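You operate a simulated robot arm through the tools that you are given. There is no shell and no other tool. Be economical: measure what you need, move in short steps, check, and stop when the job is done.

You run a simulated robot arm. Do the job below in one go: nothing can be reset, and whatever is moved stays where it is left.

Task
Tighten the trap pot's three nuts evenly, the red nut first.
Fine: all three to the thin mark before any goes to the thick mark.
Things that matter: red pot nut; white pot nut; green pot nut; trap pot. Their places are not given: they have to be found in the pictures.

Only the result counts: the job must be done as asked and must still hold three seconds after the hand-in. Knocking over, shifting, dropping, spilling or breaking anything else fails it.

Robot
A 6-joint arm with a two-finger parallel gripper, fixed in place. Base frame: the origin is at the foot of the arm, x ahead of it, y to its left, z up. Lengths are in m, angles in rad, forces in N, time in s.
With the tool pointing down near the work surface it reaches from about 0.2 to 0.66 m from the base axis. Its first joint turns from -1.152 to 1.152 rad. Payload 2.9 kg.
The TCP is the grasp point between the finger pads, 0.03 m short of the fingertips. In the tool frame z runs along the fingers and y along their closing line. Largest opening 0.11 m; finger width 0.02, thickness 0.01; the body of the gripper, 0.048 by 0.112 m, starts 0.055 m behind the TCP.
Orientation is told as [roll, pitch, yaw] about the base's x, y, z axes, in that order, counted from this pose: with the fingers straight down and closing along the base's y, the tool's x points along the base's -x, its y along +y and its z along -z.

Tools
- The arm moves only by the tool apply_moves. Its argument "rows" is a list of rows, each a list of 7 numbers: the shift along the base's x, y, z in m, then the turn, a rotation vector about the base's x, y, z in degrees, then the finger opening in m, from 0 to 0.11. In form: [[x, y, z, wx, wy, wz, jaw], ...]. A call has 1 to 12 rows; each row shifts and turns the commanded pose from where the row before left it. A row lasts 0.2 s, in which the tool goes at most 0.05 m and 0.15 rad; a call with a longer step from one row to the next is refused whole, and so is a gripper value outside its range. A pose out of reach is approached as far as the arm can. The call stops where the force on the tool passes 40 N (or 10 N more than at its start, if that is more) or the arm is blocked; 0.2 s more then pass. The fingers move at their own pace (about 0.108 m/s each) and stop on an object; they squeeze with about 43 N. The grip force told is the motor's: it shows also when the fingers shut on nothing. Time passes only in rows, and 0.2 s behind the last, so rows that do not move let the fingers close. It gives the time, the measured TCP pose, the force on the tool (base axes), the opening and the grip force at its end, in the units of the frame above (readings bear some noise).
- Cameras (640 x 400 px; columns grow to the right, rows downward): "scene" is fixed at [0.0718, 0.4241, 1.3964]; the picture's right is [-0.82, -0.58, 0.00], its down [-0.25, 0.35, -0.90] and it looks along [0.52, -0.73, -0.43] (base axes); focal length 323 px, centre (320, 200). "wrist" rides on the gripper at [0.072, 0.017, -0.103] in the tool frame; the picture's right is [-0.23, 0.97, 0.00], its down [-0.76, -0.18, -0.62] and it looks along [-0.61, -0.14, 0.78] (tool axes); focal length 222 px, centre (320, 200).
- camera(camera): a new picture of that camera. No time passes.
- locate(camera, pixels): for up to 12 pixels [column, row] of the newest picture of that camera ("zoom" is the newest enlarged one), the place [x, y, z] in the base frame of the surface seen there, good to about 0.002 m. No time passes.
- inspect(camera, box): a new picture of the part [left, top, right, bottom] of that camera's present view, enlarged. No time passes.
- finish_job(): hands the job in; it is judged then, once.

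Work in short steps. Measure before you move; look again where a grasp or a placing could have gone wrong, and mend it. You have 80 turns and 54 pictures in all, those below and enlarged ones among them. Open the gripper and draw the arm clear of the work before you hand the job in, unless the task says otherwise; then end with one line.

The tools are called by a JSON object that holds its "api" and its "payload". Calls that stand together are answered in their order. apply_moves: Moves the arm, as the interface text tells. Its arguments: {"type":"object","properties":{"rows":{"type":"array"}},"required":["rows"]} The other tools are called the same way: camera (camera) takes a picture; locate (camera, pixels) gives the place of the surface under pixels of a picture; inspect (camera, box) takes an enlarged picture of a part of a camera's view; finish_job () hands the job in.

At the start:

```text
time: 0.0
tool_pos: [0.3847, 0.0508, 1.2818]
tcp_rot: [-0.001, -0.001, 0.0]
force: [-0.2, -0.2, 0.5]
gripper_width: 0.1098
grip_force: 0.0
```

scene: 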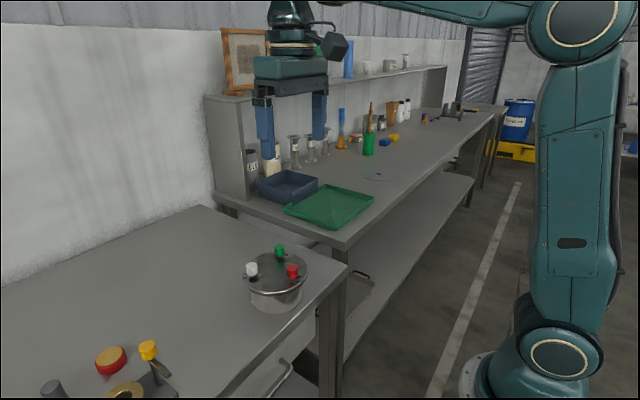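
wrist: 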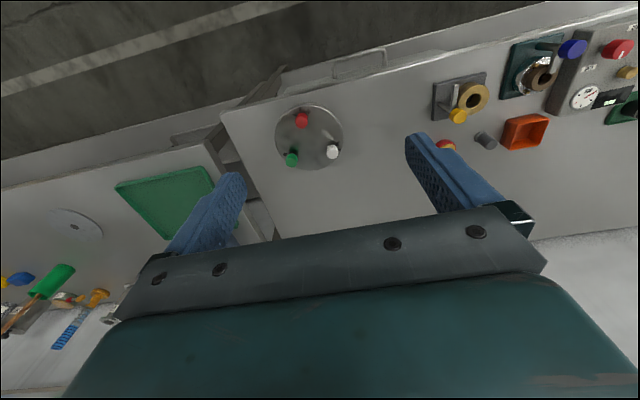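

I see the trap pot with red, green and white nuts; I'll zoom in on it in both views.

{"api": "inspect", "payload": {"camera": "scene", "box": [230, 230, 326, 320]}}

{"api": "inspect", "payload": {"camera": "wrist", "box": [260, 90, 360, 180]}}

```text
4.44 times, centred on (278, 275) of scene
```

zoom: 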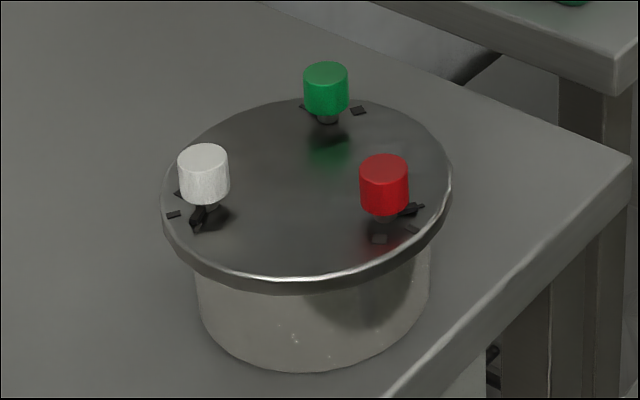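

```text
4.44 times, centred on (310, 135) of wrist
```

zoom: 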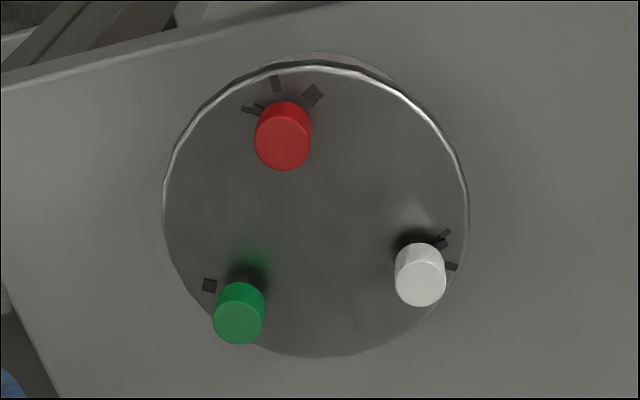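

The marks sit around each nut on the lid. I'll locate the nuts' tops and the marks.

{"api": "locate", "payload": {"camera": "zoom", "pixels": [[283, 145], [238, 318], [420, 285], [313, 94], [276, 83], [250, 108], [210, 285], [441, 240], [452, 266], [315, 210], [555, 200]]}}

```text
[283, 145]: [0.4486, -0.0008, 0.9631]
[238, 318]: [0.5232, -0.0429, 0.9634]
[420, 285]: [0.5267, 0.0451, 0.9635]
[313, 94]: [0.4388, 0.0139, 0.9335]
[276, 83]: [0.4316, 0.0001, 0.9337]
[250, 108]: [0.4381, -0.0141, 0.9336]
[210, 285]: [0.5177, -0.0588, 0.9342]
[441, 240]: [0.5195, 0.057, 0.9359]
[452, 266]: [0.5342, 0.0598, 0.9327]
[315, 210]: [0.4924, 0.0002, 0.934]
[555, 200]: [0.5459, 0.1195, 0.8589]
```

Lid at z≈0.934, nuts' tops ≈0.963, on a ~0.05 m circle. I move the wrist camera closer to read the marks.

{"api": "apply_moves", "payload": {"rows": [[-0.005, -0.01, -0.045, 0, 0, 0, 0.11], [-0.005, -0.01, -0.045, 0, 0, 0, 0.11], [-0.01, -0.01, -0.045, 0, 0, 0, 0.11], [-0.01, -0.01, -0.045, 0, 0, 0, 0.11], [-0.01, 0, -0.01, 0, 0, 0, 0.11]]}}

{"api": "camera", "payload": {"camera": "wrist"}}

```text
time: 1.2
tool_pos: [0.3447, 0.0101, 1.0914]
tcp_rot: [-0.001, 0.001, -0.001]
force: [0.0, -0.1, -0.2]
gripper_width: 0.1102
grip_force: 0.1
```

```text
49 pictures are left
```

wrist: 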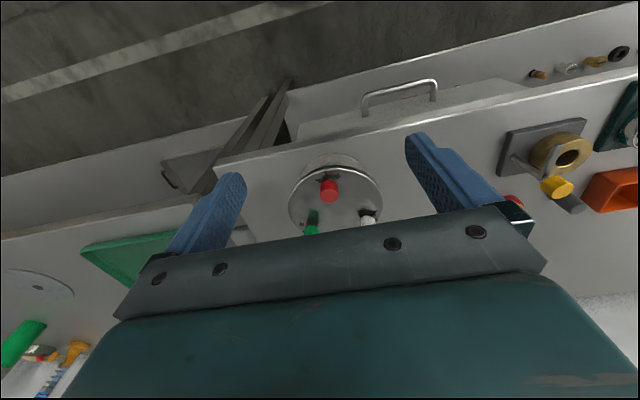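

The gripper body hides the rear nuts; moving forward in x puts the pot higher in the picture.

{"api": "apply_moves", "payload": {"rows": [[0.045, 0.0, 0, 0, 0, 0, 0.11], [0.045, 0, 0, 0, 0, 0, 0.11], [0.02, 0, 0, 0, 0, 0, 0.11], [0, 0, 0, 0, 0, 0, 0.11]]}}

{"api": "camera", "payload": {"camera": "wrist"}}

{"api": "inspect", "payload": {"camera": "wrist", "box": [260, 90, 388, 170]}}

```text
time: 2.2
tool_pos: [0.4536, 0.0096, 1.0918]
tcp_rot: [0.001, 0.0, 0.0]
force: [0.1, 0.7, 0.1]
gripper_width: 0.1102
grip_force: 0.0
```

```text
48 pictures are left
```

wrist: 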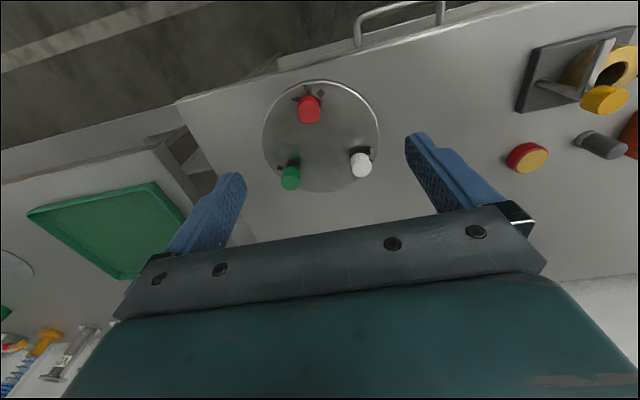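

```text
5.00 times, centred on (324, 130) of wrist
```

zoom: 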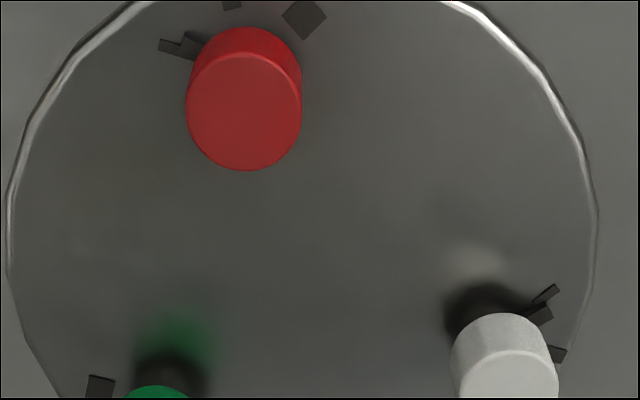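

Each nut carries a pointer at its foot with a thin and a thick mark clockwise from it. I zoom in more to measure the angles.

{"api": "inspect", "payload": {"camera": "wrist", "box": [280, 80, 344, 120]}}

{"api": "locate", "payload": {"camera": "zoom", "pixels": [[290, 290], [285, 195], [160, 95], [130, 92], [188, 80], [262, 62], [267, 40], [410, 65], [350, 55]]}}

{"api": "inspect", "payload": {"camera": "scene", "box": [238, 238, 318, 288]}}

```text
10.00 times, centred on (312, 100) of wrist
```

zoom: 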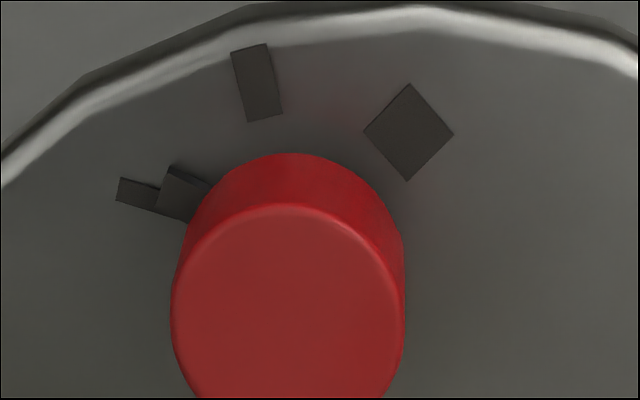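

```text
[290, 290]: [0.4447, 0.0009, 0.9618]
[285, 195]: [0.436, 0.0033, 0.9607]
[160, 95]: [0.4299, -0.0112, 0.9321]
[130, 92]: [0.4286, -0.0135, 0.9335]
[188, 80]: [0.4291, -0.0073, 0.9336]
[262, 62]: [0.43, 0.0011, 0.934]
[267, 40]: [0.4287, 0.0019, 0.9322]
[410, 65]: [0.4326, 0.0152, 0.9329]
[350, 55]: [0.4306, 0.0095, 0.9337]
```

```text
8.00 times, centred on (278, 263) of scene
```

zoom: 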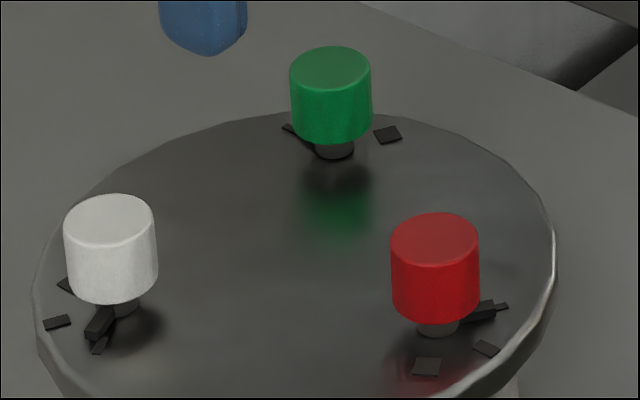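

Red nut centre ≈ (0.448, 0.000); marks at about 240° (start), 180° (thin), 120° (thick), so 60° clockwise steps. I go above red with yaw +30° and stop short.

{"api": "apply_moves", "payload": {"rows": [[-0.005, -0.009, -0.02, 0, 0, 7.5, 0.06], [0, 0, -0.02, 0, 0, 7.5, 0.06], [0, 0, -0.02, 0, 0, 7.5, 0.06], [0, 0, -0.022, 0, 0, 7.5, 0.06], [0, 0, 0, 0, 0, 0, 0.06]]}}

{"api": "camera", "payload": {"camera": "wrist"}}

{"api": "inspect", "payload": {"camera": "scene", "box": [230, 210, 326, 300]}}

```text
time: 3.4
tool_pos: [0.4493, 0.0012, 1.0081]
tcp_rot: [-0.001, -0.001, 0.525]
force: [-0.4, 0.6, -0.2]
gripper_width: 0.0599
grip_force: 0.0
```

```text
44 pictures are left
```

wrist: 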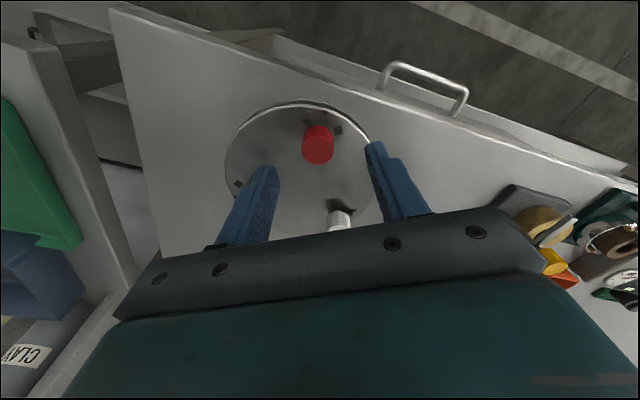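

```text
4.44 times, centred on (278, 255) of scene
```

zoom: 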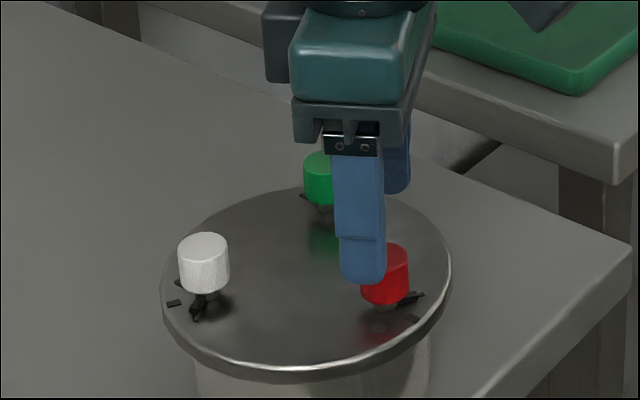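

The fingers straddle the red nut correctly. Descend 33 mm and close.

{"api": "apply_moves", "payload": {"rows": [[-0.001, -0.001, -0.017, 0, 0, 0, 0.06], [0, 0, -0.016, 0, 0, 0, 0.06], [0, 0, 0, 0, 0, 0, 0.06], [0, 0, 0, 0, 0, 0, 0.0], [0, 0, 0, 0, 0, 0, 0.0], [0, 0, 0, 0, 0, 0, 0.0]]}}

```text
time: 4.8
tool_pos: [0.4479, 0.0, 0.9761]
tcp_rot: [-0.001, -0.002, 0.521]
force: [5.2, -8.5, -4.9]
gripper_width: 0.0232
grip_force: 44.6
```

Gripped (23 mm) with a ~10 N side force along the closing line; I shift ~1 mm that way to centre.

{"api": "apply_moves", "payload": {"rows": [[0.0005, -0.0009, 0, 0, 0, 0, 0.0], [0, 0, 0, 0, 0, 0, 0.0]]}}

```text
time: 5.4
tool_pos: [0.4497, 0.0008, 0.9763]
tcp_rot: [0.001, -0.001, 0.523]
force: [0.7, -2.8, -5.9]
gripper_width: 0.0232
grip_force: 45.4
```

Well centred. Turn first 30° clockwise and check.

{"api": "apply_moves", "payload": {"rows": [[0, 0, 0, 0, 0, -7.5, 0], [0, 0, 0, 0, 0, -7.5, 0], [0, 0, 0, 0, 0, -7.5, 0], [0, 0, 0, 0, 0, -7.5, 0], [0, 0, 0, 0, 0, 0, 0]]}}

{"api": "inspect", "payload": {"camera": "wrist", "box": [270, 90, 398, 170]}}

{"api": "inspect", "payload": {"camera": "scene", "box": [238, 238, 318, 288]}}

```text
time: 6.6
tool_pos: [0.4498, -0.0011, 0.977]
tcp_rot: [0.001, 0.004, -0.004]
force: [-4.1, 0.7, -7.4]
gripper_width: 0.0231
grip_force: 44.7
```

```text
5.00 times, centred on (334, 130) of wrist
```

zoom: 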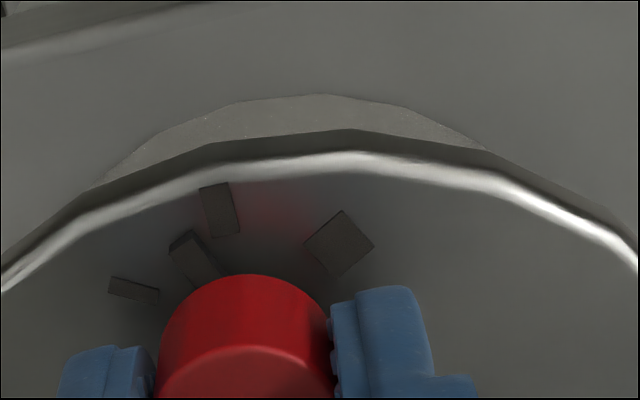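

```text
8.00 times, centred on (278, 263) of scene
```

zoom: 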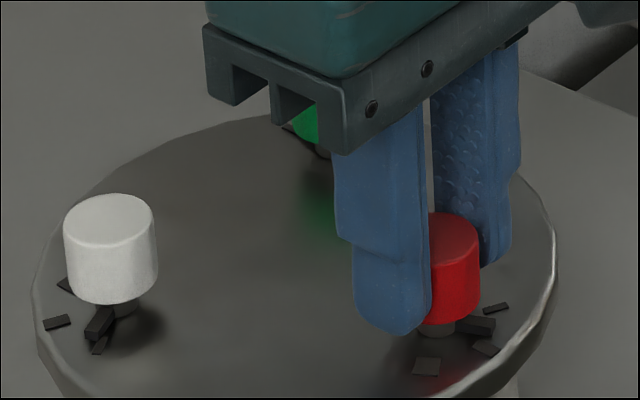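

The pointer turned with the nut (start mark stays). By my geometry roughly 20–25° remain to the thin mark; I turn 15° and look again.

{"api": "apply_moves", "payload": {"rows": [[0, 0, 0, 0, 0, -7.5, 0], [0, 0, 0, 0, 0, -7.5, 0], [0, 0, 0, 0, 0, 0, 0]]}}

{"api": "inspect", "payload": {"camera": "wrist", "box": [270, 100, 366, 160]}}

```text
time: 7.4
tool_pos: [0.4481, 0.0003, 0.9769]
tcp_rot: [0.0, 0.001, -0.263]
force: [-6.4, 0.1, -7.2]
gripper_width: 0.0231
grip_force: 44.7
```

```text
6.67 times, centred on (318, 130) of wrist
```

zoom: 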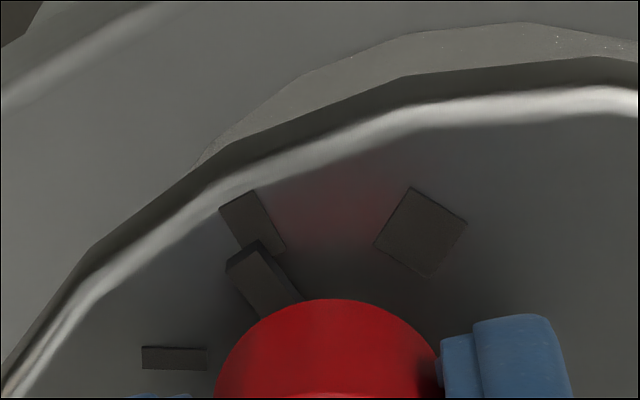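

The pointer lies ~8° short of the thin mark (image angles ≈38° vs 30° about the stem at zoom (333,365)). Turn 8° more and check.

{"api": "apply_moves", "payload": {"rows": [[0, 0, 0, 0, 0, -4, 0], [0, 0, 0, 0, 0, -4, 0], [0, 0, 0, 0, 0, 0, 0]]}}

{"api": "inspect", "payload": {"camera": "wrist", "box": [270, 100, 366, 160]}}

```text
time: 8.2
tool_pos: [0.4493, 0.0002, 0.9759]
tcp_rot: [-0.001, 0.002, -0.403]
force: [-8.1, -2.2, -3.4]
gripper_width: 0.0233
grip_force: 45.7
```

```text
6.67 times, centred on (318, 130) of wrist
```

zoom: 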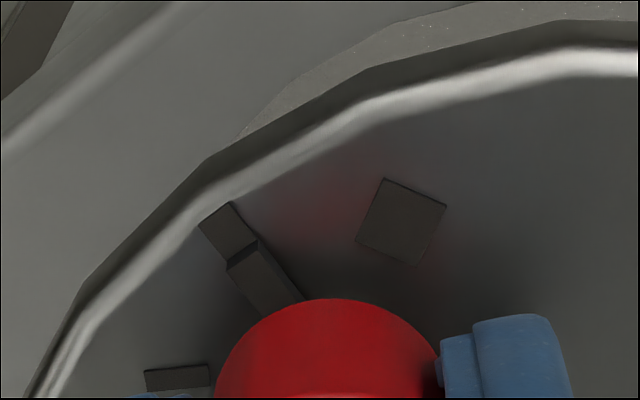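

Pointer and thin mark of the red nut are collinear. I release, rise, and go over the white nut at yaw ≈0.

{"api": "apply_moves", "payload": {"rows": [[0, 0, 0, 0, 0, 0, 0.06], [0, 0, 0, 0, 0, 0, 0.06], [0, 0, 0.03, 0, 0, 0, 0.06], [0, 0, 0.03, 0, 0, 0, 0.06], [0.026, 0.015, 0, 0, 0, 8, 0.06], [0.026, 0.015, 0, 0, 0, 8, 0.06], [0.026, 0.015, 0, 0, 0, 7, 0.06], [0, 0, -0.02, 0, 0, 0, 0.06], [0, 0, 0, 0, 0, 0, 0.06]]}}

{"api": "camera", "payload": {"camera": "wrist"}}

{"api": "inspect", "payload": {"camera": "scene", "box": [238, 238, 318, 288]}}

```text
time: 10.2
tool_pos: [0.5278, 0.0447, 1.016]
tcp_rot: [0.0, 0.001, -0.001]
force: [-0.3, 0.0, 0.4]
gripper_width: 0.0602
grip_force: 0.1
```

```text
38 pictures are left
```

wrist: 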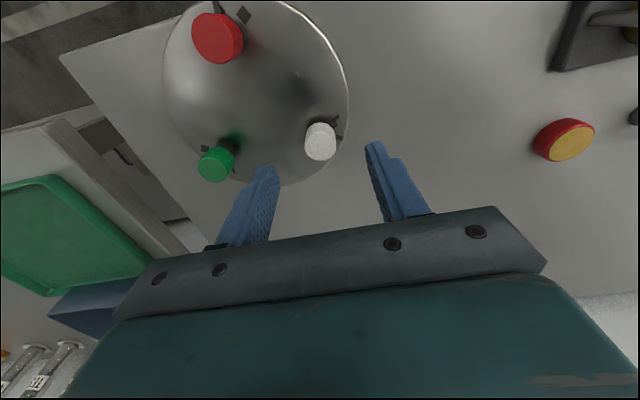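

```text
8.00 times, centred on (278, 263) of scene
```

zoom: 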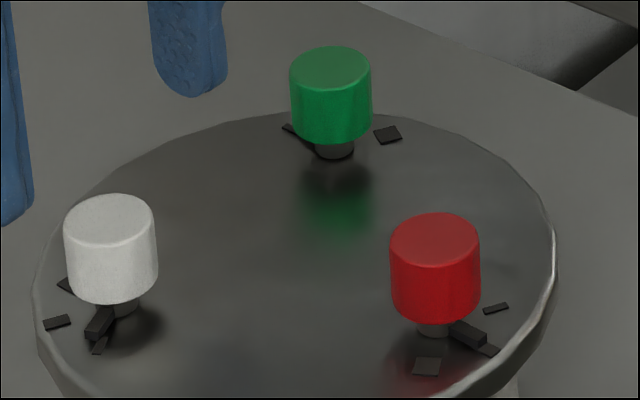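

White nut centre ≈ (0.526, 0.0455). Descend around it and close.

{"api": "apply_moves", "payload": {"rows": [[-0.0015, 0.0005, -0.02, 0, 0, 0, 0.06], [0, 0, -0.02, 0, 0, 0, 0.06], [0, 0, 0, 0, 0, 0, 0.06], [0, 0, 0, 0, 0, 0, 0.0], [0, 0, 0, 0, 0, 0, 0.0], [0, 0, 0, 0, 0, 0, 0.0]]}}

{"api": "inspect", "payload": {"camera": "wrist", "box": [270, 100, 366, 160]}}

```text
time: 11.6
tool_pos: [0.5259, 0.0449, 0.9764]
tcp_rot: [-0.001, -0.001, -0.003]
force: [0.2, -2.0, -1.5]
gripper_width: 0.0234
grip_force: 45.0
```

```text
6.67 times, centred on (318, 130) of wrist
```

zoom: 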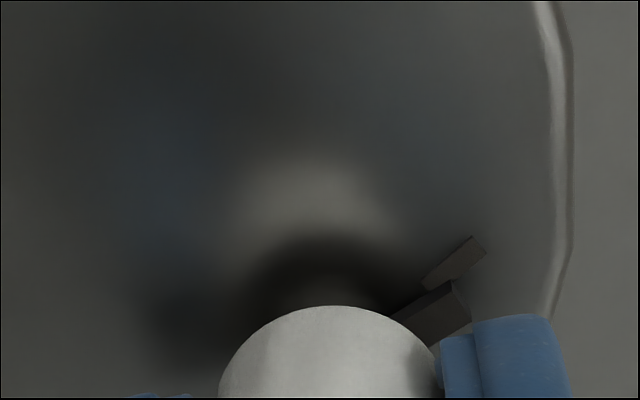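

Good grip. I turn 40° clockwise (5 × 8°) and check pointer versus thin mark.

{"api": "apply_moves", "payload": {"rows": [[0, 0, 0, 0, 0, -8, 0], [0, 0, 0, 0, 0, -8, 0], [0, 0, 0, 0, 0, -8, 0], [0, 0, 0, 0, 0, -8, 0], [0, 0, 0, 0, 0, -8, 0], [0, 0, 0, 0, 0, 0, 0]]}}

{"api": "inspect", "payload": {"camera": "wrist", "box": [270, 100, 366, 160]}}

{"api": "inspect", "payload": {"camera": "scene", "box": [230, 250, 278, 290]}}

```text
time: 13.0
tool_pos: [0.5255, 0.0454, 0.9768]
tcp_rot: [0.002, -0.002, -0.701]
force: [5.4, -3.7, 1.7]
gripper_width: 0.023
grip_force: 44.5
```

```text
6.67 times, centred on (318, 130) of wrist
```

zoom: 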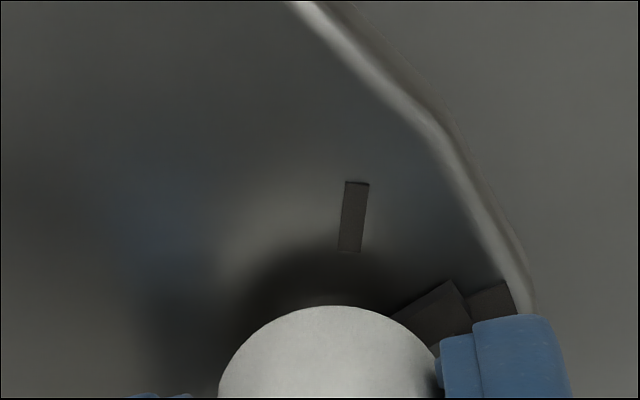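

```text
10.00 times, centred on (254, 270) of scene
```

zoom: 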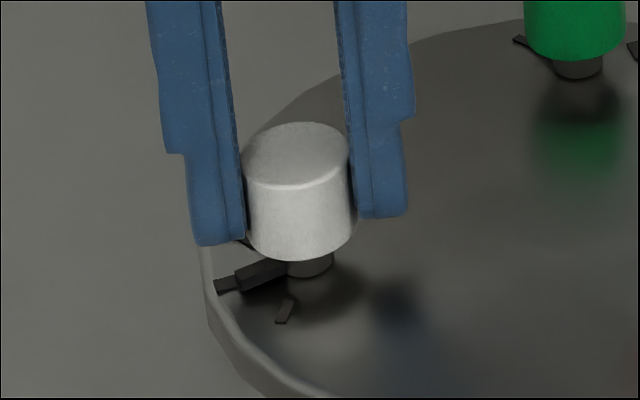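

The white pointer is already close to the thin mark; I enlarge the scene view there to quantify.

{"api": "inspect", "payload": {"camera": "scene", "box": [248, 290, 272, 305]}}

{"api": "inspect", "payload": {"camera": "scene", "box": [246, 268, 270, 283]}}

{"api": "inspect", "payload": {"camera": "wrist", "box": [320, 130, 352, 150]}}

```text
16.00 times, centred on (260, 298) of scene
```

zoom: 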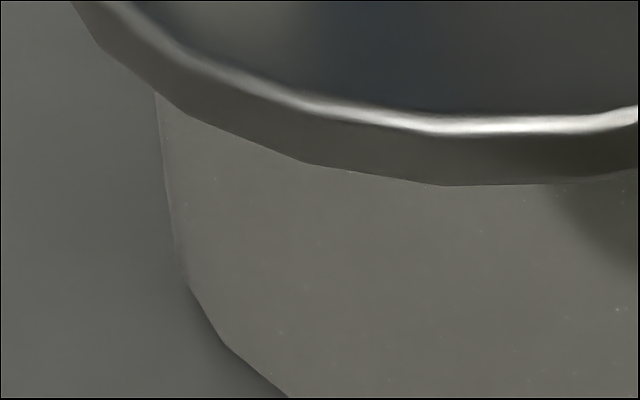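

```text
16.00 times, centred on (258, 276) of scene
```

zoom: 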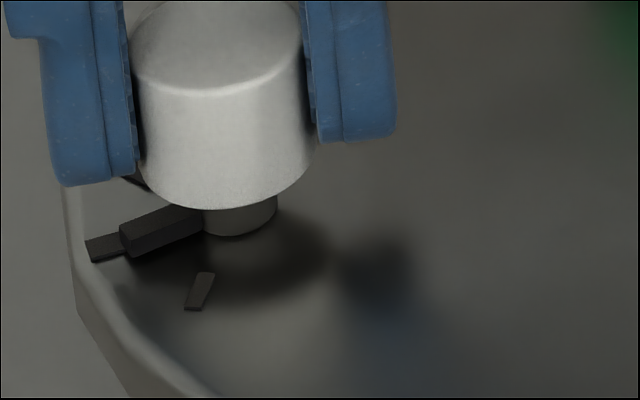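

```text
16.00 times, centred on (336, 140) of wrist
```

zoom: 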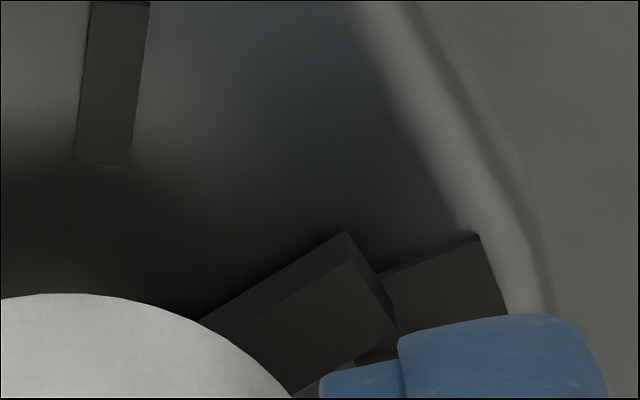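

Ray geometry in the scene view gives start ≈114°, pointer ≈67°, thin ≈53.5°: about 13° remain, matching red's 53° total. Turn 13.3° more.

{"api": "apply_moves", "payload": {"rows": [[0, 0, 0, 0, 0, -6.7, 0], [0, 0, 0, 0, 0, -6.6, 0], [0, 0, 0, 0, 0, 0, 0]]}}

{"api": "inspect", "payload": {"camera": "scene", "box": [238, 263, 278, 288]}}

{"api": "inspect", "payload": {"camera": "wrist", "box": [312, 130, 360, 160]}}

```text
time: 13.8
tool_pos: [0.5249, 0.0446, 0.9766]
tcp_rot: [0.001, -0.003, -0.93]
force: [7.3, -2.7, 0.0]
gripper_width: 0.0231
grip_force: 44.8
```

```text
16.00 times, centred on (258, 276) of scene
```

zoom: 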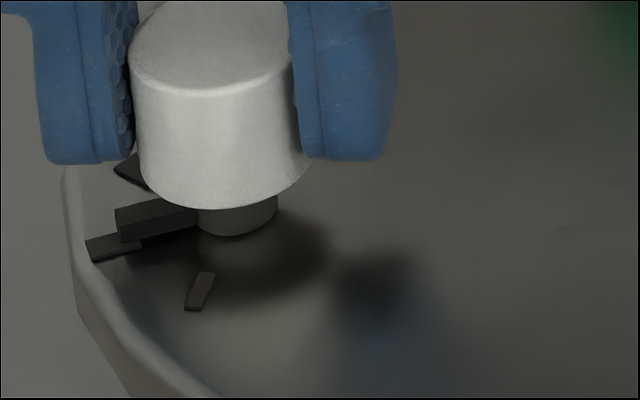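

```text
13.33 times, centred on (336, 145) of wrist
```

zoom: 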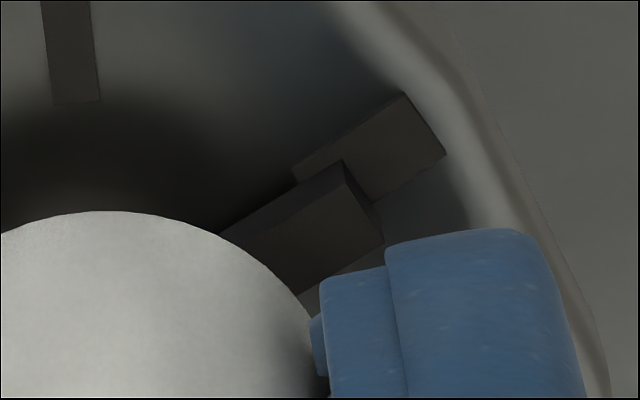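

Edge slopes of pointer and thin mark now agree in both views (scene ≈12–13°, wrist ≈32–34°); white is at its thin mark. Release, rise and swing to yaw +30° first, en route to green.

{"api": "apply_moves", "payload": {"rows": [[0, 0, 0, 0, 0, 0, 0.06], [0, 0, 0, 0, 0, 0, 0.06], [0, 0, 0.03, 0, 0, 0, 0.06], [0, 0, 0.03, 0, 0, 8, 0.06], [0, -0.01, 0, 0, 0, 8.3, 0.06], [0, -0.02, 0, 0, 0, 8.5, 0.06], [0, -0.02, 0, 0, 0, 8.5, 0.06], [0, -0.02, 0, 0, 0, 8.5, 0.06], [0, -0.02, 0, 0, 0, 8.5, 0.06], [0, 0, 0, 0, 0, 8.5, 0.06], [0, 0, 0, 0, 0, 8.5, 0.06], [0, 0, 0, 0, 0, 8.5, 0.06]]}}

{"api": "apply_moves", "payload": {"rows": [[0, 0, 0, 0, 0, 8, 0.06], [0, 0, 0, 0, 0, 8, 0.06], [0, 0, 0, 0, 0, 8, 0.06], [0, 0, 0, 0, 0, 8, 0.06], [0, 0, -0.02, 0, 0, 5.5, 0.06], [0, 0, 0, 0, 0, 0, 0.06]]}}

{"api": "camera", "payload": {"camera": "wrist"}}

```text
time: 16.4
tool_pos: [0.525, -0.0454, 1.0374]
tcp_rot: [-0.002, -0.001, 0.394]
force: [-0.1, 0.2, -0.4]
gripper_width: 0.0599
grip_force: 0.1
```

```text
time: 17.8
tool_pos: [0.5254, -0.044, 1.0157]
tcp_rot: [-0.001, 0.0, 1.049]
force: [1.2, -0.3, -0.2]
gripper_width: 0.0601
grip_force: 0.0
```

```text
28 pictures are left
```

wrist: 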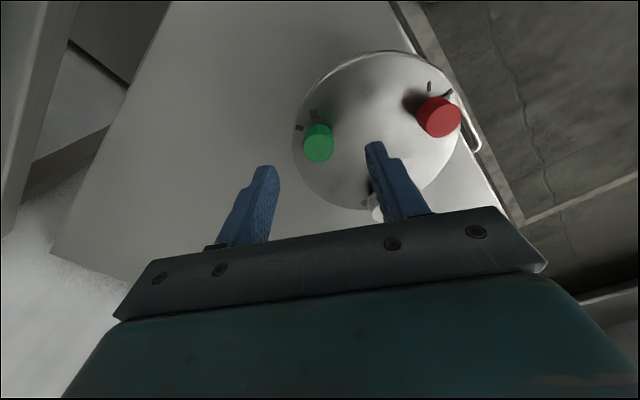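

Green is centred between the fingers. Descend 40 mm and close.

{"api": "apply_moves", "payload": {"rows": [[0, 0, -0.02, 0, 0, 0, 0.06], [0, 0, -0.02, 0, 0, 0, 0.06], [0, 0, 0, 0, 0, 0, 0.06], [0, 0, 0, 0, 0, 0, 0.0], [0, 0, 0, 0, 0, 0, 0.0], [0, 0, 0, 0, 0, 0, 0.0]]}}

{"api": "inspect", "payload": {"camera": "wrist", "box": [270, 100, 366, 160]}}

{"api": "inspect", "payload": {"camera": "scene", "box": [258, 240, 298, 265]}}

```text
time: 19.2
tool_pos: [0.5259, -0.0448, 0.976]
tcp_rot: [-0.002, -0.001, 1.046]
force: [10.3, -4.4, -4.5]
gripper_width: 0.0229
grip_force: 44.8
```

```text
6.67 times, centred on (318, 130) of wrist
```

zoom: 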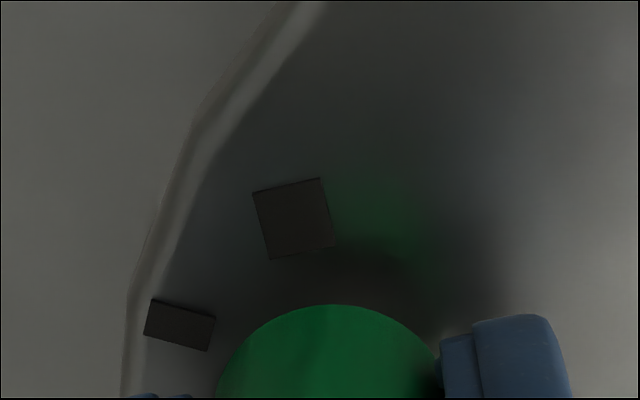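

```text
16.00 times, centred on (278, 252) of scene
```

zoom: 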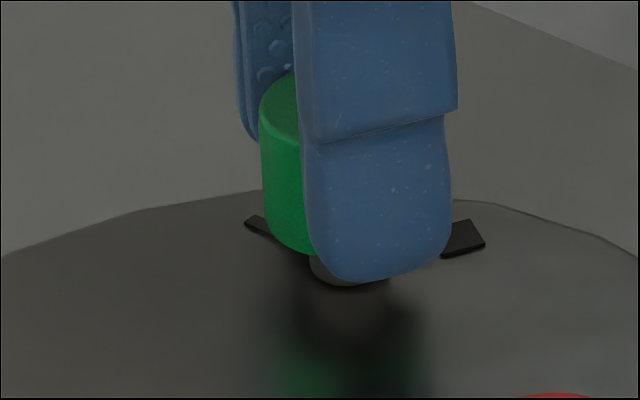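

Shift 1 mm along the closing line to relieve the side load, then turn 40° clockwise and look.

{"api": "apply_moves", "payload": {"rows": [[0.0009, -0.0005, 0, 0, 0, 0, 0], [0, 0, 0, 0, 0, -8, 0], [0, 0, 0, 0, 0, -8, 0], [0, 0, 0, 0, 0, -8, 0], [0, 0, 0, 0, 0, -8, 0], [0, 0, 0, 0, 0, -8, 0], [0, 0, 0, 0, 0, 0, 0]]}}

{"api": "inspect", "payload": {"camera": "wrist", "box": [270, 100, 366, 160]}}

{"api": "inspect", "payload": {"camera": "scene", "box": [258, 240, 298, 265]}}

```text
time: 20.8
tool_pos: [0.5248, -0.0447, 0.9761]
tcp_rot: [0.002, 0.0, 0.348]
force: [4.2, -0.4, -13.6]
gripper_width: 0.0229
grip_force: 45.3
```

```text
6.67 times, centred on (318, 130) of wrist
```

zoom: 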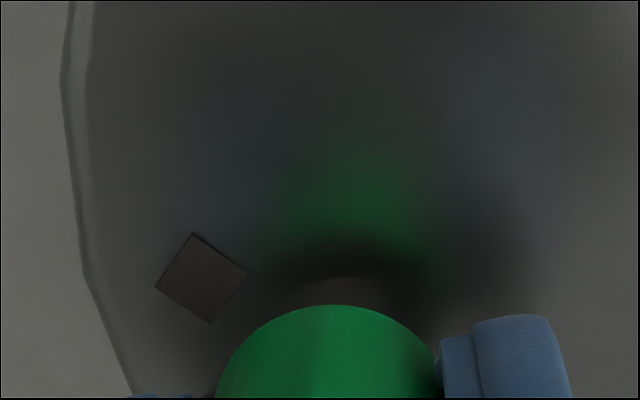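

```text
16.00 times, centred on (278, 252) of scene
```

zoom: 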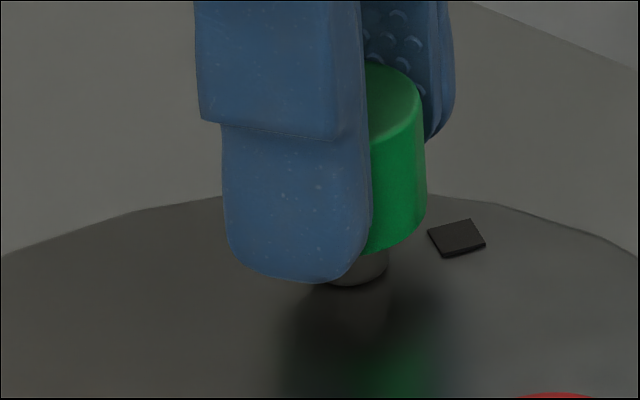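

The pointer is hidden from here. I open, rotate the open fingers back 40° around the nut (nothing in their path) and view it.

{"api": "apply_moves", "payload": {"rows": [[0, 0, 0, 0, 0, 0, 0.06], [0, 0, 0, 0, 0, 0, 0.06], [0, 0, 0, 0, 0, 8, 0.06], [0, 0, 0, 0, 0, 8, 0.06], [0, 0, 0, 0, 0, 8, 0.06], [0, 0, 0, 0, 0, 8, 0.06], [0, 0, 0, 0, 0, 8, 0.06], [0, 0, 0, 0, 0, 0, 0.06]]}}

{"api": "inspect", "payload": {"camera": "wrist", "box": [270, 100, 366, 160]}}

```text
time: 22.6
tool_pos: [0.5274, -0.0454, 0.9768]
tcp_rot: [0.001, 0.001, 1.048]
force: [-0.1, -0.7, 1.1]
gripper_width: 0.0599
grip_force: 0.0
```

```text
6.67 times, centred on (318, 130) of wrist
```

zoom: 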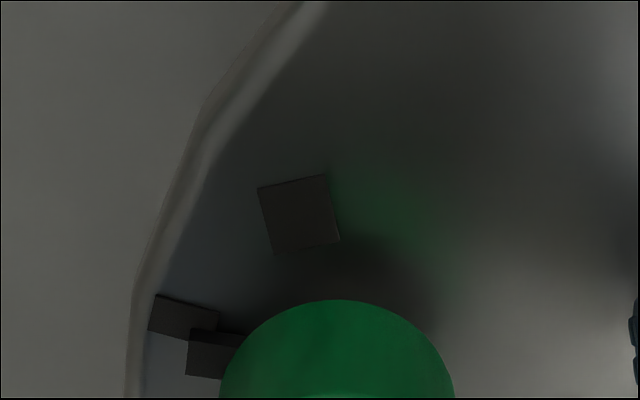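

Pointer is short of thin by about the same ~13° as the others. I rotate the open hand to 72°, close, and turn 13.3°.

{"api": "apply_moves", "payload": {"rows": [[0, 0, 0, 0, 0, 6, 0.06], [0, 0, 0, 0, 0, 6, 0.06], [0, 0, 0, 0, 0, 0, 0.0], [0, 0, 0, 0, 0, 0, 0.0], [0, 0, 0, 0, 0, 0, 0.0], [0, 0, 0, 0, 0, -6.7, 0.0], [0, 0, 0, 0, 0, -6.6, 0.0], [0, 0, 0, 0, 0, 0, 0.0]]}}

{"api": "inspect", "payload": {"camera": "wrist", "box": [270, 100, 366, 160]}}

```text
time: 24.4
tool_pos: [0.5254, -0.0447, 0.9764]
tcp_rot: [0.002, 0.0, 1.022]
force: [-6.6, 1.3, 1.6]
gripper_width: 0.0231
grip_force: 45.3
```

```text
6.67 times, centred on (318, 130) of wrist
```

zoom: 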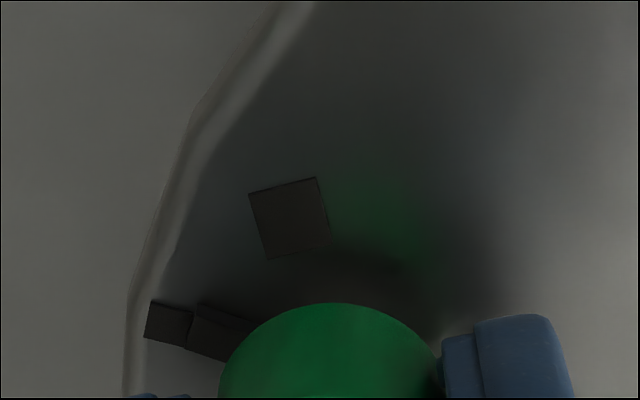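

Green now looks near alignment, possibly slightly past. I check surface heights on the pointer and mark to resolve the parallax.

{"api": "locate", "payload": {"camera": "zoom", "pixels": [[205, 335], [215, 345], [225, 335], [215, 325], [230, 345], [165, 320], [175, 325], [290, 218], [275, 200], [305, 235]]}}

```text
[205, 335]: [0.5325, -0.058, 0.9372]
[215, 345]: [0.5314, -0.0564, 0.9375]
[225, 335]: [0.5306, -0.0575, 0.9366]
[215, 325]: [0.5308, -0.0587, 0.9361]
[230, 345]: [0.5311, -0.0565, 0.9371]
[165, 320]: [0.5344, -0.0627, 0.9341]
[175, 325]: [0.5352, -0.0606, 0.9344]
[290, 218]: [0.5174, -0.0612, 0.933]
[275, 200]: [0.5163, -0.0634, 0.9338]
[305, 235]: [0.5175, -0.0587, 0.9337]
```

The pointer's base is ~4–5° past green's thin mark (≈238.6° vs 243° in tool frame, and edge slopes agree). I ease it back 4°, release, and rise for an overview.

{"api": "apply_moves", "payload": {"rows": [[0, 0, 0, 0, 0, 4, 0.0], [0, 0, 0, 0, 0, 0, 0.0], [0, 0, 0, 0, 0, 0, 0.06], [0, 0, 0, 0, 0, 0, 0.06], [0, 0, 0.04, 0, 0, 0, 0.06], [0, 0, 0.04, 0, 0, -8, 0.06], [-0.02, 0.01, 0.04, 0, 0, -8, 0.06], [-0.03, 0.01, 0.02, 0, 0, -8, 0.11], [-0.02, 0.01, 0, 0, 0, -8, 0.11], [0, 0.01, 0, 0, 0, -8, 0.11], [0, 0.01, 0, 0, 0, -8, 0.11], [0, 0, 0, 0, 0, -8, 0.11]]}}

{"api": "camera", "payload": {"camera": "wrist"}}

{"api": "inspect", "payload": {"camera": "scene", "box": [238, 263, 278, 288]}}

```text
time: 27.0
tool_pos: [0.457, 0.005, 1.1163]
tcp_rot: [-0.002, 0.001, 0.114]
force: [0.7, 0.5, 0.4]
gripper_width: 0.1099
grip_force: 0.1
```

```text
21 pictures are left
```

wrist: 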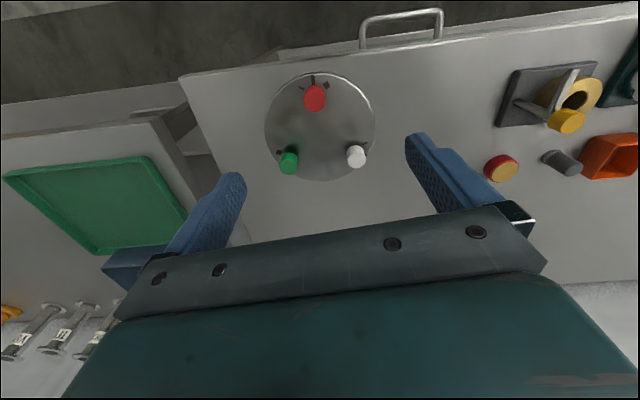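

```text
16.00 times, centred on (258, 276) of scene
```

zoom: 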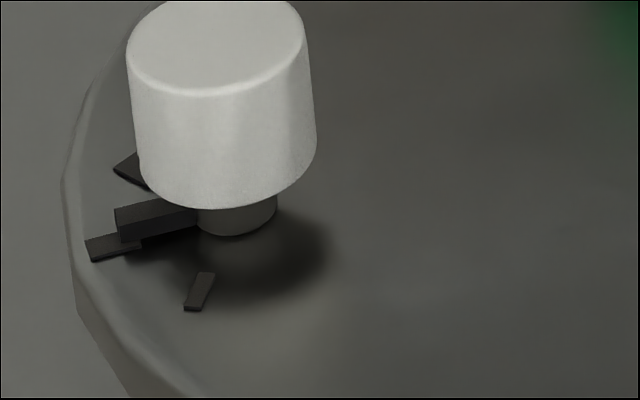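

White seems some degrees past its thin mark (scene edge slopes 11° vs ~14.5°). I inspect red and green closely too before correcting.

{"api": "inspect", "payload": {"camera": "scene", "box": [282, 268, 306, 283]}}

{"api": "inspect", "payload": {"camera": "wrist", "box": [296, 70, 336, 95]}}

```text
16.00 times, centred on (294, 276) of scene
```

zoom: 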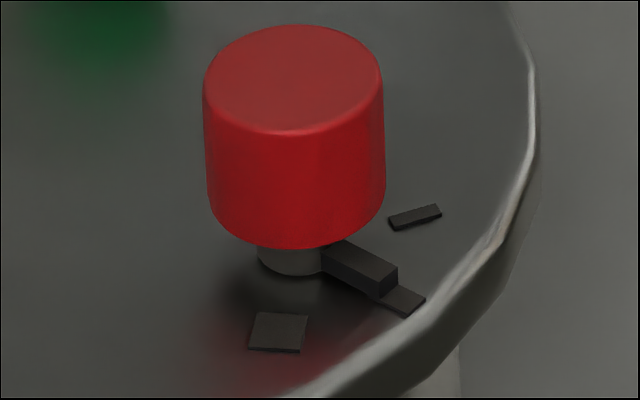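

```text
16.00 times, centred on (316, 82) of wrist
```

zoom: 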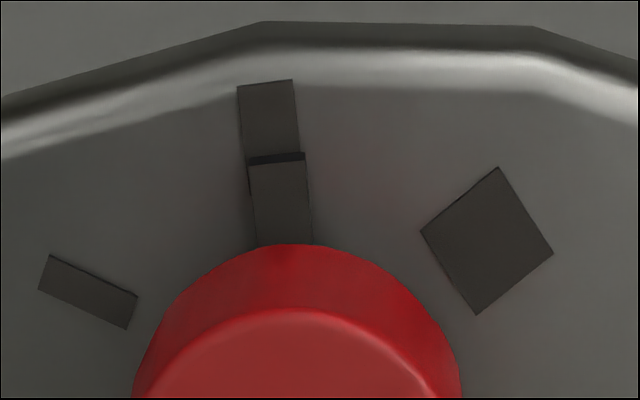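

Red is aligned within ~2°. Now white and green in the current wrist view.

{"api": "inspect", "payload": {"camera": "wrist", "box": [262, 138, 302, 163]}}

{"api": "inspect", "payload": {"camera": "wrist", "box": [342, 138, 382, 163]}}

```text
16.00 times, centred on (282, 150) of wrist
```

zoom: 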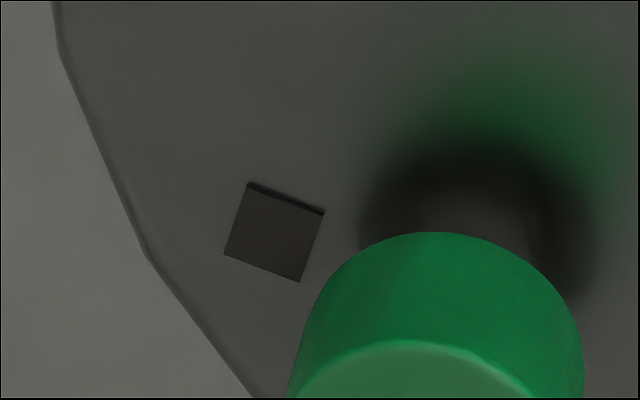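

```text
16.00 times, centred on (362, 150) of wrist
```

zoom: 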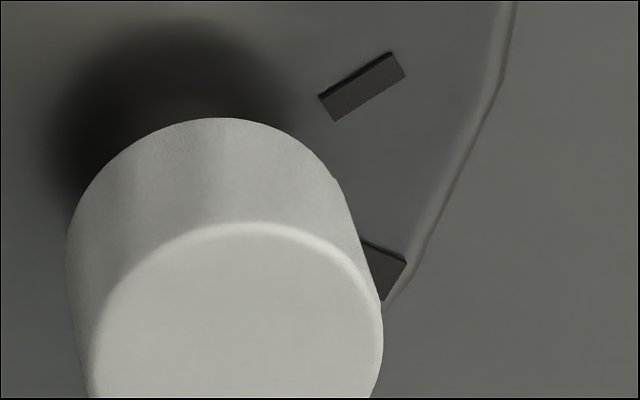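

Both pointers are hidden from here. I go over white with yaw ≈ −80° so the wrist camera looks nearly along its thin mark.

{"api": "apply_moves", "payload": {"rows": [[0.007, 0.004, 0, 0, 0, -8, 0.06], [0.007, 0.004, 0, 0, 0, -8, 0.06], [0.007, 0.004, 0, 0, 0, -8, 0.06], [0.007, 0.004, 0, 0, 0, -8, 0.06], [0.007, 0.004, 0, 0, 0, -8, 0.06], [0.007, 0.004, 0, 0, 0, -8, 0.06], [0.007, 0.004, -0.01, 0, 0, -8, 0.06], [0.007, 0.004, -0.02, 0, 0, -8, 0.06], [0.007, 0.004, -0.025, 0, 0, -8, 0.06], [0.006, 0.004, -0.025, 0, 0, -8, 0.06], [0, 0, -0.02, 0, 0, -6.5, 0.06], [0, 0, 0, 0, 0, 0, 0.06]]}}

{"api": "inspect", "payload": {"camera": "wrist", "box": [290, 100, 354, 140]}}

```text
time: 29.6
tool_pos: [0.5256, 0.0432, 1.0174]
tcp_rot: [-0.001, 0.001, -1.396]
force: [0.4, -1.2, 0.3]
gripper_width: 0.0602
grip_force: 0.0
```

```text
10.00 times, centred on (322, 120) of wrist
```

zoom: 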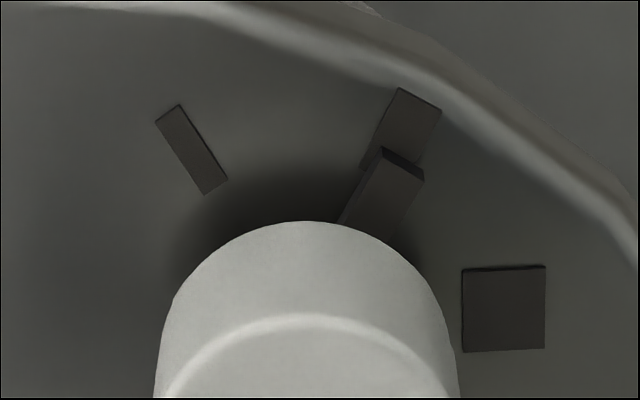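

White is ~4° past by slope and position. I grip it and ease back 4°.

{"api": "apply_moves", "payload": {"rows": [[0, 0.001, -0.02, 0, 0, 0, 0.06], [0, 0, -0.02, 0, 0, 0, 0.06], [0, 0, 0, 0, 0, 0, 0.06], [0, 0, 0, 0, 0, 0, 0.0], [0, 0, 0, 0, 0, 0, 0.0], [0, 0, 0, 0, 0, 0, 0.0], [0, 0, 0, 0, 0, 4, 0.0], [0, 0, 0, 0, 0, 0, 0.0]]}}

{"api": "inspect", "payload": {"camera": "wrist", "box": [290, 110, 354, 150]}}

```text
time: 31.4
tool_pos: [0.5253, 0.0454, 0.9751]
tcp_rot: [0.0, 0.001, -1.323]
force: [4.0, -1.4, -2.6]
gripper_width: 0.0231
grip_force: 45.5
```

```text
10.00 times, centred on (322, 130) of wrist
```

zoom: 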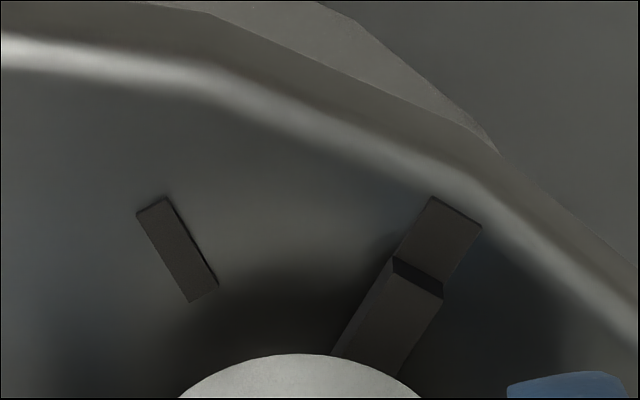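

White is aligned. Release, and go verify green from yaw ≈ +75° before starting the thick round.

{"api": "apply_moves", "payload": {"rows": [[0, 0, 0, 0, 0, 0, 0.06], [0, 0, 0, 0, 0, 0, 0.06], [0, 0, 0.03, 0, 0, 0, 0.06], [0, 0, 0.03, 0, 0, 8.5, 0.06], [0, -0.01, 0, 0, 0, 8.5, 0.06], [0, -0.01, 0, 0, 0, 8.5, 0.06], [0, -0.01, 0, 0, 0, 8.5, 0.06], [0, -0.01, 0, 0, 0, 8.5, 0.06], [0, -0.01, 0, 0, 0, 8.5, 0.06], [0, -0.01, 0, 0, 0, 8.5, 0.06], [0, -0.01, 0, 0, 0, 8.5, 0.06], [0, -0.01, 0, 0, 0, 8.5, 0.06]]}}

{"api": "apply_moves", "payload": {"rows": [[0, -0.01, 0, 0, 0, 8.5, 0.06], [0, 0, 0, 0, 0, 8.5, 0.06], [0, 0, 0, 0, 0, 8.5, 0.06], [0, 0, 0, 0, 0, 8.5, 0.06], [0, 0, 0, 0, 0, 8.5, 0.06], [0, 0, 0, 0, 0, 8.5, 0.06], [0, 0, 0, 0, 0, 8.5, 0.06], [0, 0, 0, 0, 0, 8.5, 0.06], [0, 0, -0.02, 0, 0, 5.3, 0.06], [0, 0, 0, 0, 0, 0, 0.06]]}}

{"api": "inspect", "payload": {"camera": "wrist", "box": [280, 100, 344, 140]}}

```text
time: 34.0
tool_pos: [0.5252, -0.0346, 1.037]
tcp_rot: [-0.001, -0.001, 0.014]
force: [0.5, 0.9, 0.2]
gripper_width: 0.06
grip_force: 0.0
```

```text
time: 36.2
tool_pos: [0.5252, -0.0444, 1.0165]
tcp_rot: [0.001, -0.002, 1.292]
force: [0.6, -0.6, 0.5]
gripper_width: 0.0599
grip_force: 0.1
```

```text
10.00 times, centred on (312, 120) of wrist
```

zoom: 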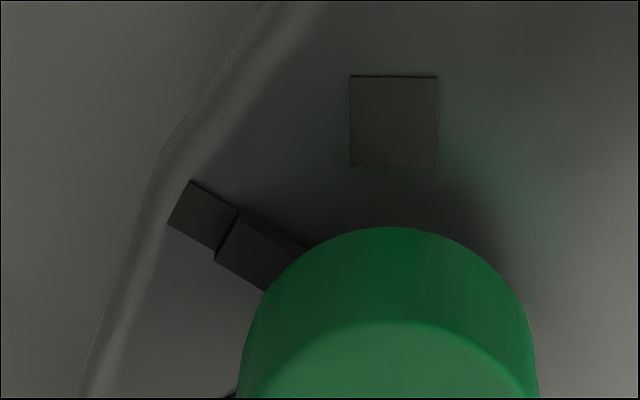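

Green is aligned too; all three are at thin. Now the thick round: over to red with yaw ≈ +15°.

{"api": "apply_moves", "payload": {"rows": [[0, 0, 0.01, 0, 0, -8, 0.06], [-0.01, 0.006, 0, 0, 0, -8, 0.06], [-0.02, 0.01, 0, 0, 0, -8, 0.06], [-0.02, 0.01, 0, 0, 0, -8, 0.06], [-0.0165, 0.01, 0, 0, 0, -8, 0.06], [-0.01, 0.008, 0, 0, 0, -8, 0.06], [0, 0, 0, 0, 0, -8, 0.06], [0, 0, -0.01, 0, 0, -3, 0.06], [0, 0, 0, 0, 0, 0, 0.06]]}}

{"api": "camera", "payload": {"camera": "wrist"}}

```text
time: 38.2
tool_pos: [0.4475, -0.0006, 1.0166]
tcp_rot: [0.0, 0.001, 0.261]
force: [-0.8, -0.7, 0.0]
gripper_width: 0.0601
grip_force: 0.1
```

```text
12 pictures are left
```

wrist: 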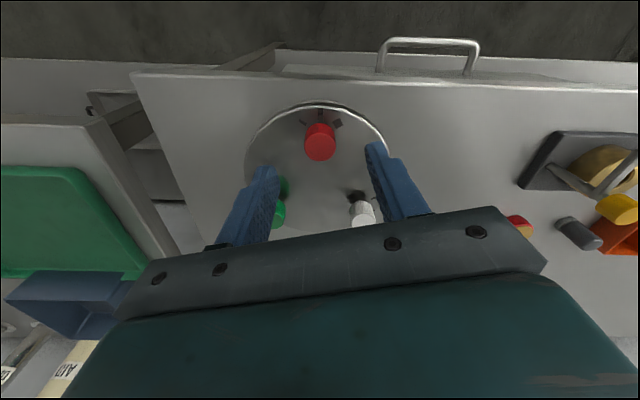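

Well centred (red top at (320,142)). Descend and grip; then turn.

{"api": "apply_moves", "payload": {"rows": [[0.0005, 0, -0.02, 0, 0, 0, 0.06], [0, 0, -0.02, 0, 0, 0, 0.06], [0, 0, 0, 0, 0, 0, 0.06], [0, 0, 0, 0, 0, 0, 0.0], [0, 0, 0, 0, 0, 0, 0.0], [0, 0, 0, 0, 0, 0, 0.0]]}}

{"api": "apply_moves", "payload": {"rows": [[0, 0, 0, 0, 0, -7.5, 0], [0, 0, 0, 0, 0, -7.5, 0], [0, 0, 0, 0, 0, -7.5, 0], [0, 0, 0, 0, 0, -7.5, 0], [0, 0, 0, 0, 0, -7.5, 0], [0, 0, 0, 0, 0, -7.5, 0], [0, 0, 0, 0, 0, -7, 0], [0, 0, 0, 0, 0, 0, 0]]}}

{"api": "inspect", "payload": {"camera": "wrist", "box": [290, 110, 354, 150]}}

```text
time: 39.6
tool_pos: [0.4495, 0.0012, 0.9764]
tcp_rot: [0.001, 0.0, 0.261]
force: [-1.8, 3.7, -3.7]
gripper_width: 0.0232
grip_force: 45.0
```

```text
time: 41.4
tool_pos: [0.4491, -0.0013, 0.976]
tcp_rot: [-0.002, 0.0, -0.65]
force: [0.3, -10.5, -10.2]
gripper_width: 0.0231
grip_force: 45.2
```

```text
10.00 times, centred on (322, 130) of wrist
```

zoom: 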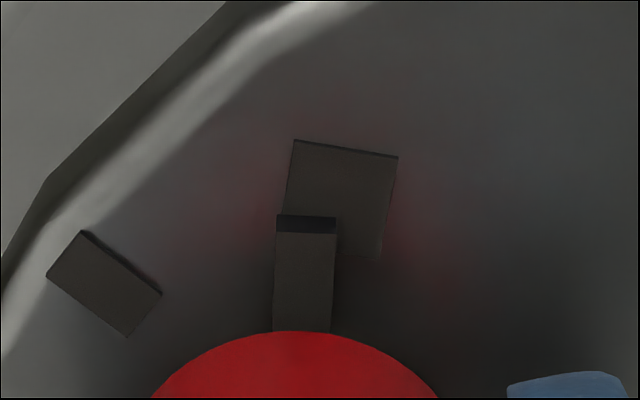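

Pointer is ~7–8° short of the thick mark's centreline; turn 7.5° more.

{"api": "apply_moves", "payload": {"rows": [[0, 0, 0, 0, 0, -4, 0], [0, 0, 0, 0, 0, -3.5, 0], [0, 0, 0, 0, 0, 0, 0]]}}

{"api": "inspect", "payload": {"camera": "wrist", "box": [290, 110, 354, 150]}}

```text
time: 42.2
tool_pos: [0.4491, -0.0008, 0.9763]
tcp_rot: [-0.002, 0.001, -0.781]
force: [-1.0, -19.2, -10.4]
gripper_width: 0.0228
grip_force: 45.1
```

```text
10.00 times, centred on (322, 130) of wrist
```

zoom: 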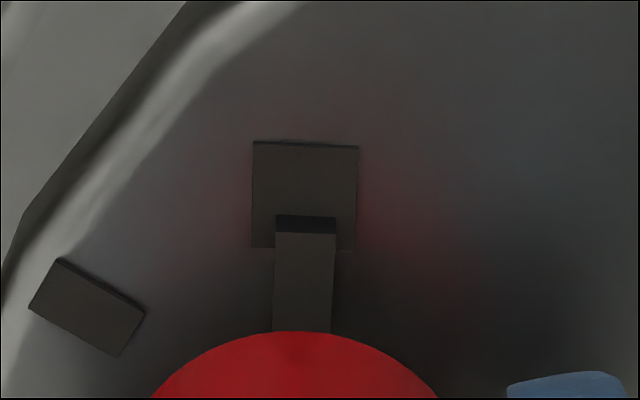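

Red's pointer is centred on the thick mark. Release and move to white, yaw −20°.

{"api": "apply_moves", "payload": {"rows": [[0, 0, 0, 0, 0, 0, 0.06], [0, 0, 0, 0, 0, 0, 0.06], [0, 0, 0.025, 0, 0, 0, 0.06], [0, 0, 0.025, 0, 0, 0, 0.06], [0.0255, 0.015, 0, 0, 0, 8.5, 0.06], [0.0255, 0.015, 0, 0, 0, 8.5, 0.06], [0.0255, 0.015, 0, 0, 0, 7.5, 0.06], [0, 0, 0, 0, 0, 0, 0.06]]}}

```text
time: 44.0
tool_pos: [0.525, 0.0457, 1.0269]
tcp_rot: [0.0, -0.001, -0.346]
force: [0.2, -1.2, -0.4]
gripper_width: 0.06
grip_force: 0.2
```

Positioned over white's known centre; descend and close.

{"api": "apply_moves", "payload": {"rows": [[0, 0, -0.025, 0, 0, 0, 0.06], [0, 0, -0.0255, 0, 0, 0, 0.06], [0, 0, 0, 0, 0, 0, 0.06], [0, 0, 0, 0, 0, 0, 0.0], [0, 0, 0, 0, 0, 0, 0.0], [0, 0, 0, 0, 0, 0, 0.0]]}}

```text
time: 45.4
tool_pos: [0.5256, 0.0458, 0.9764]
tcp_rot: [-0.001, 0.0, -0.35]
force: [1.6, 2.9, -3.1]
gripper_width: 0.023
grip_force: 45.4
```

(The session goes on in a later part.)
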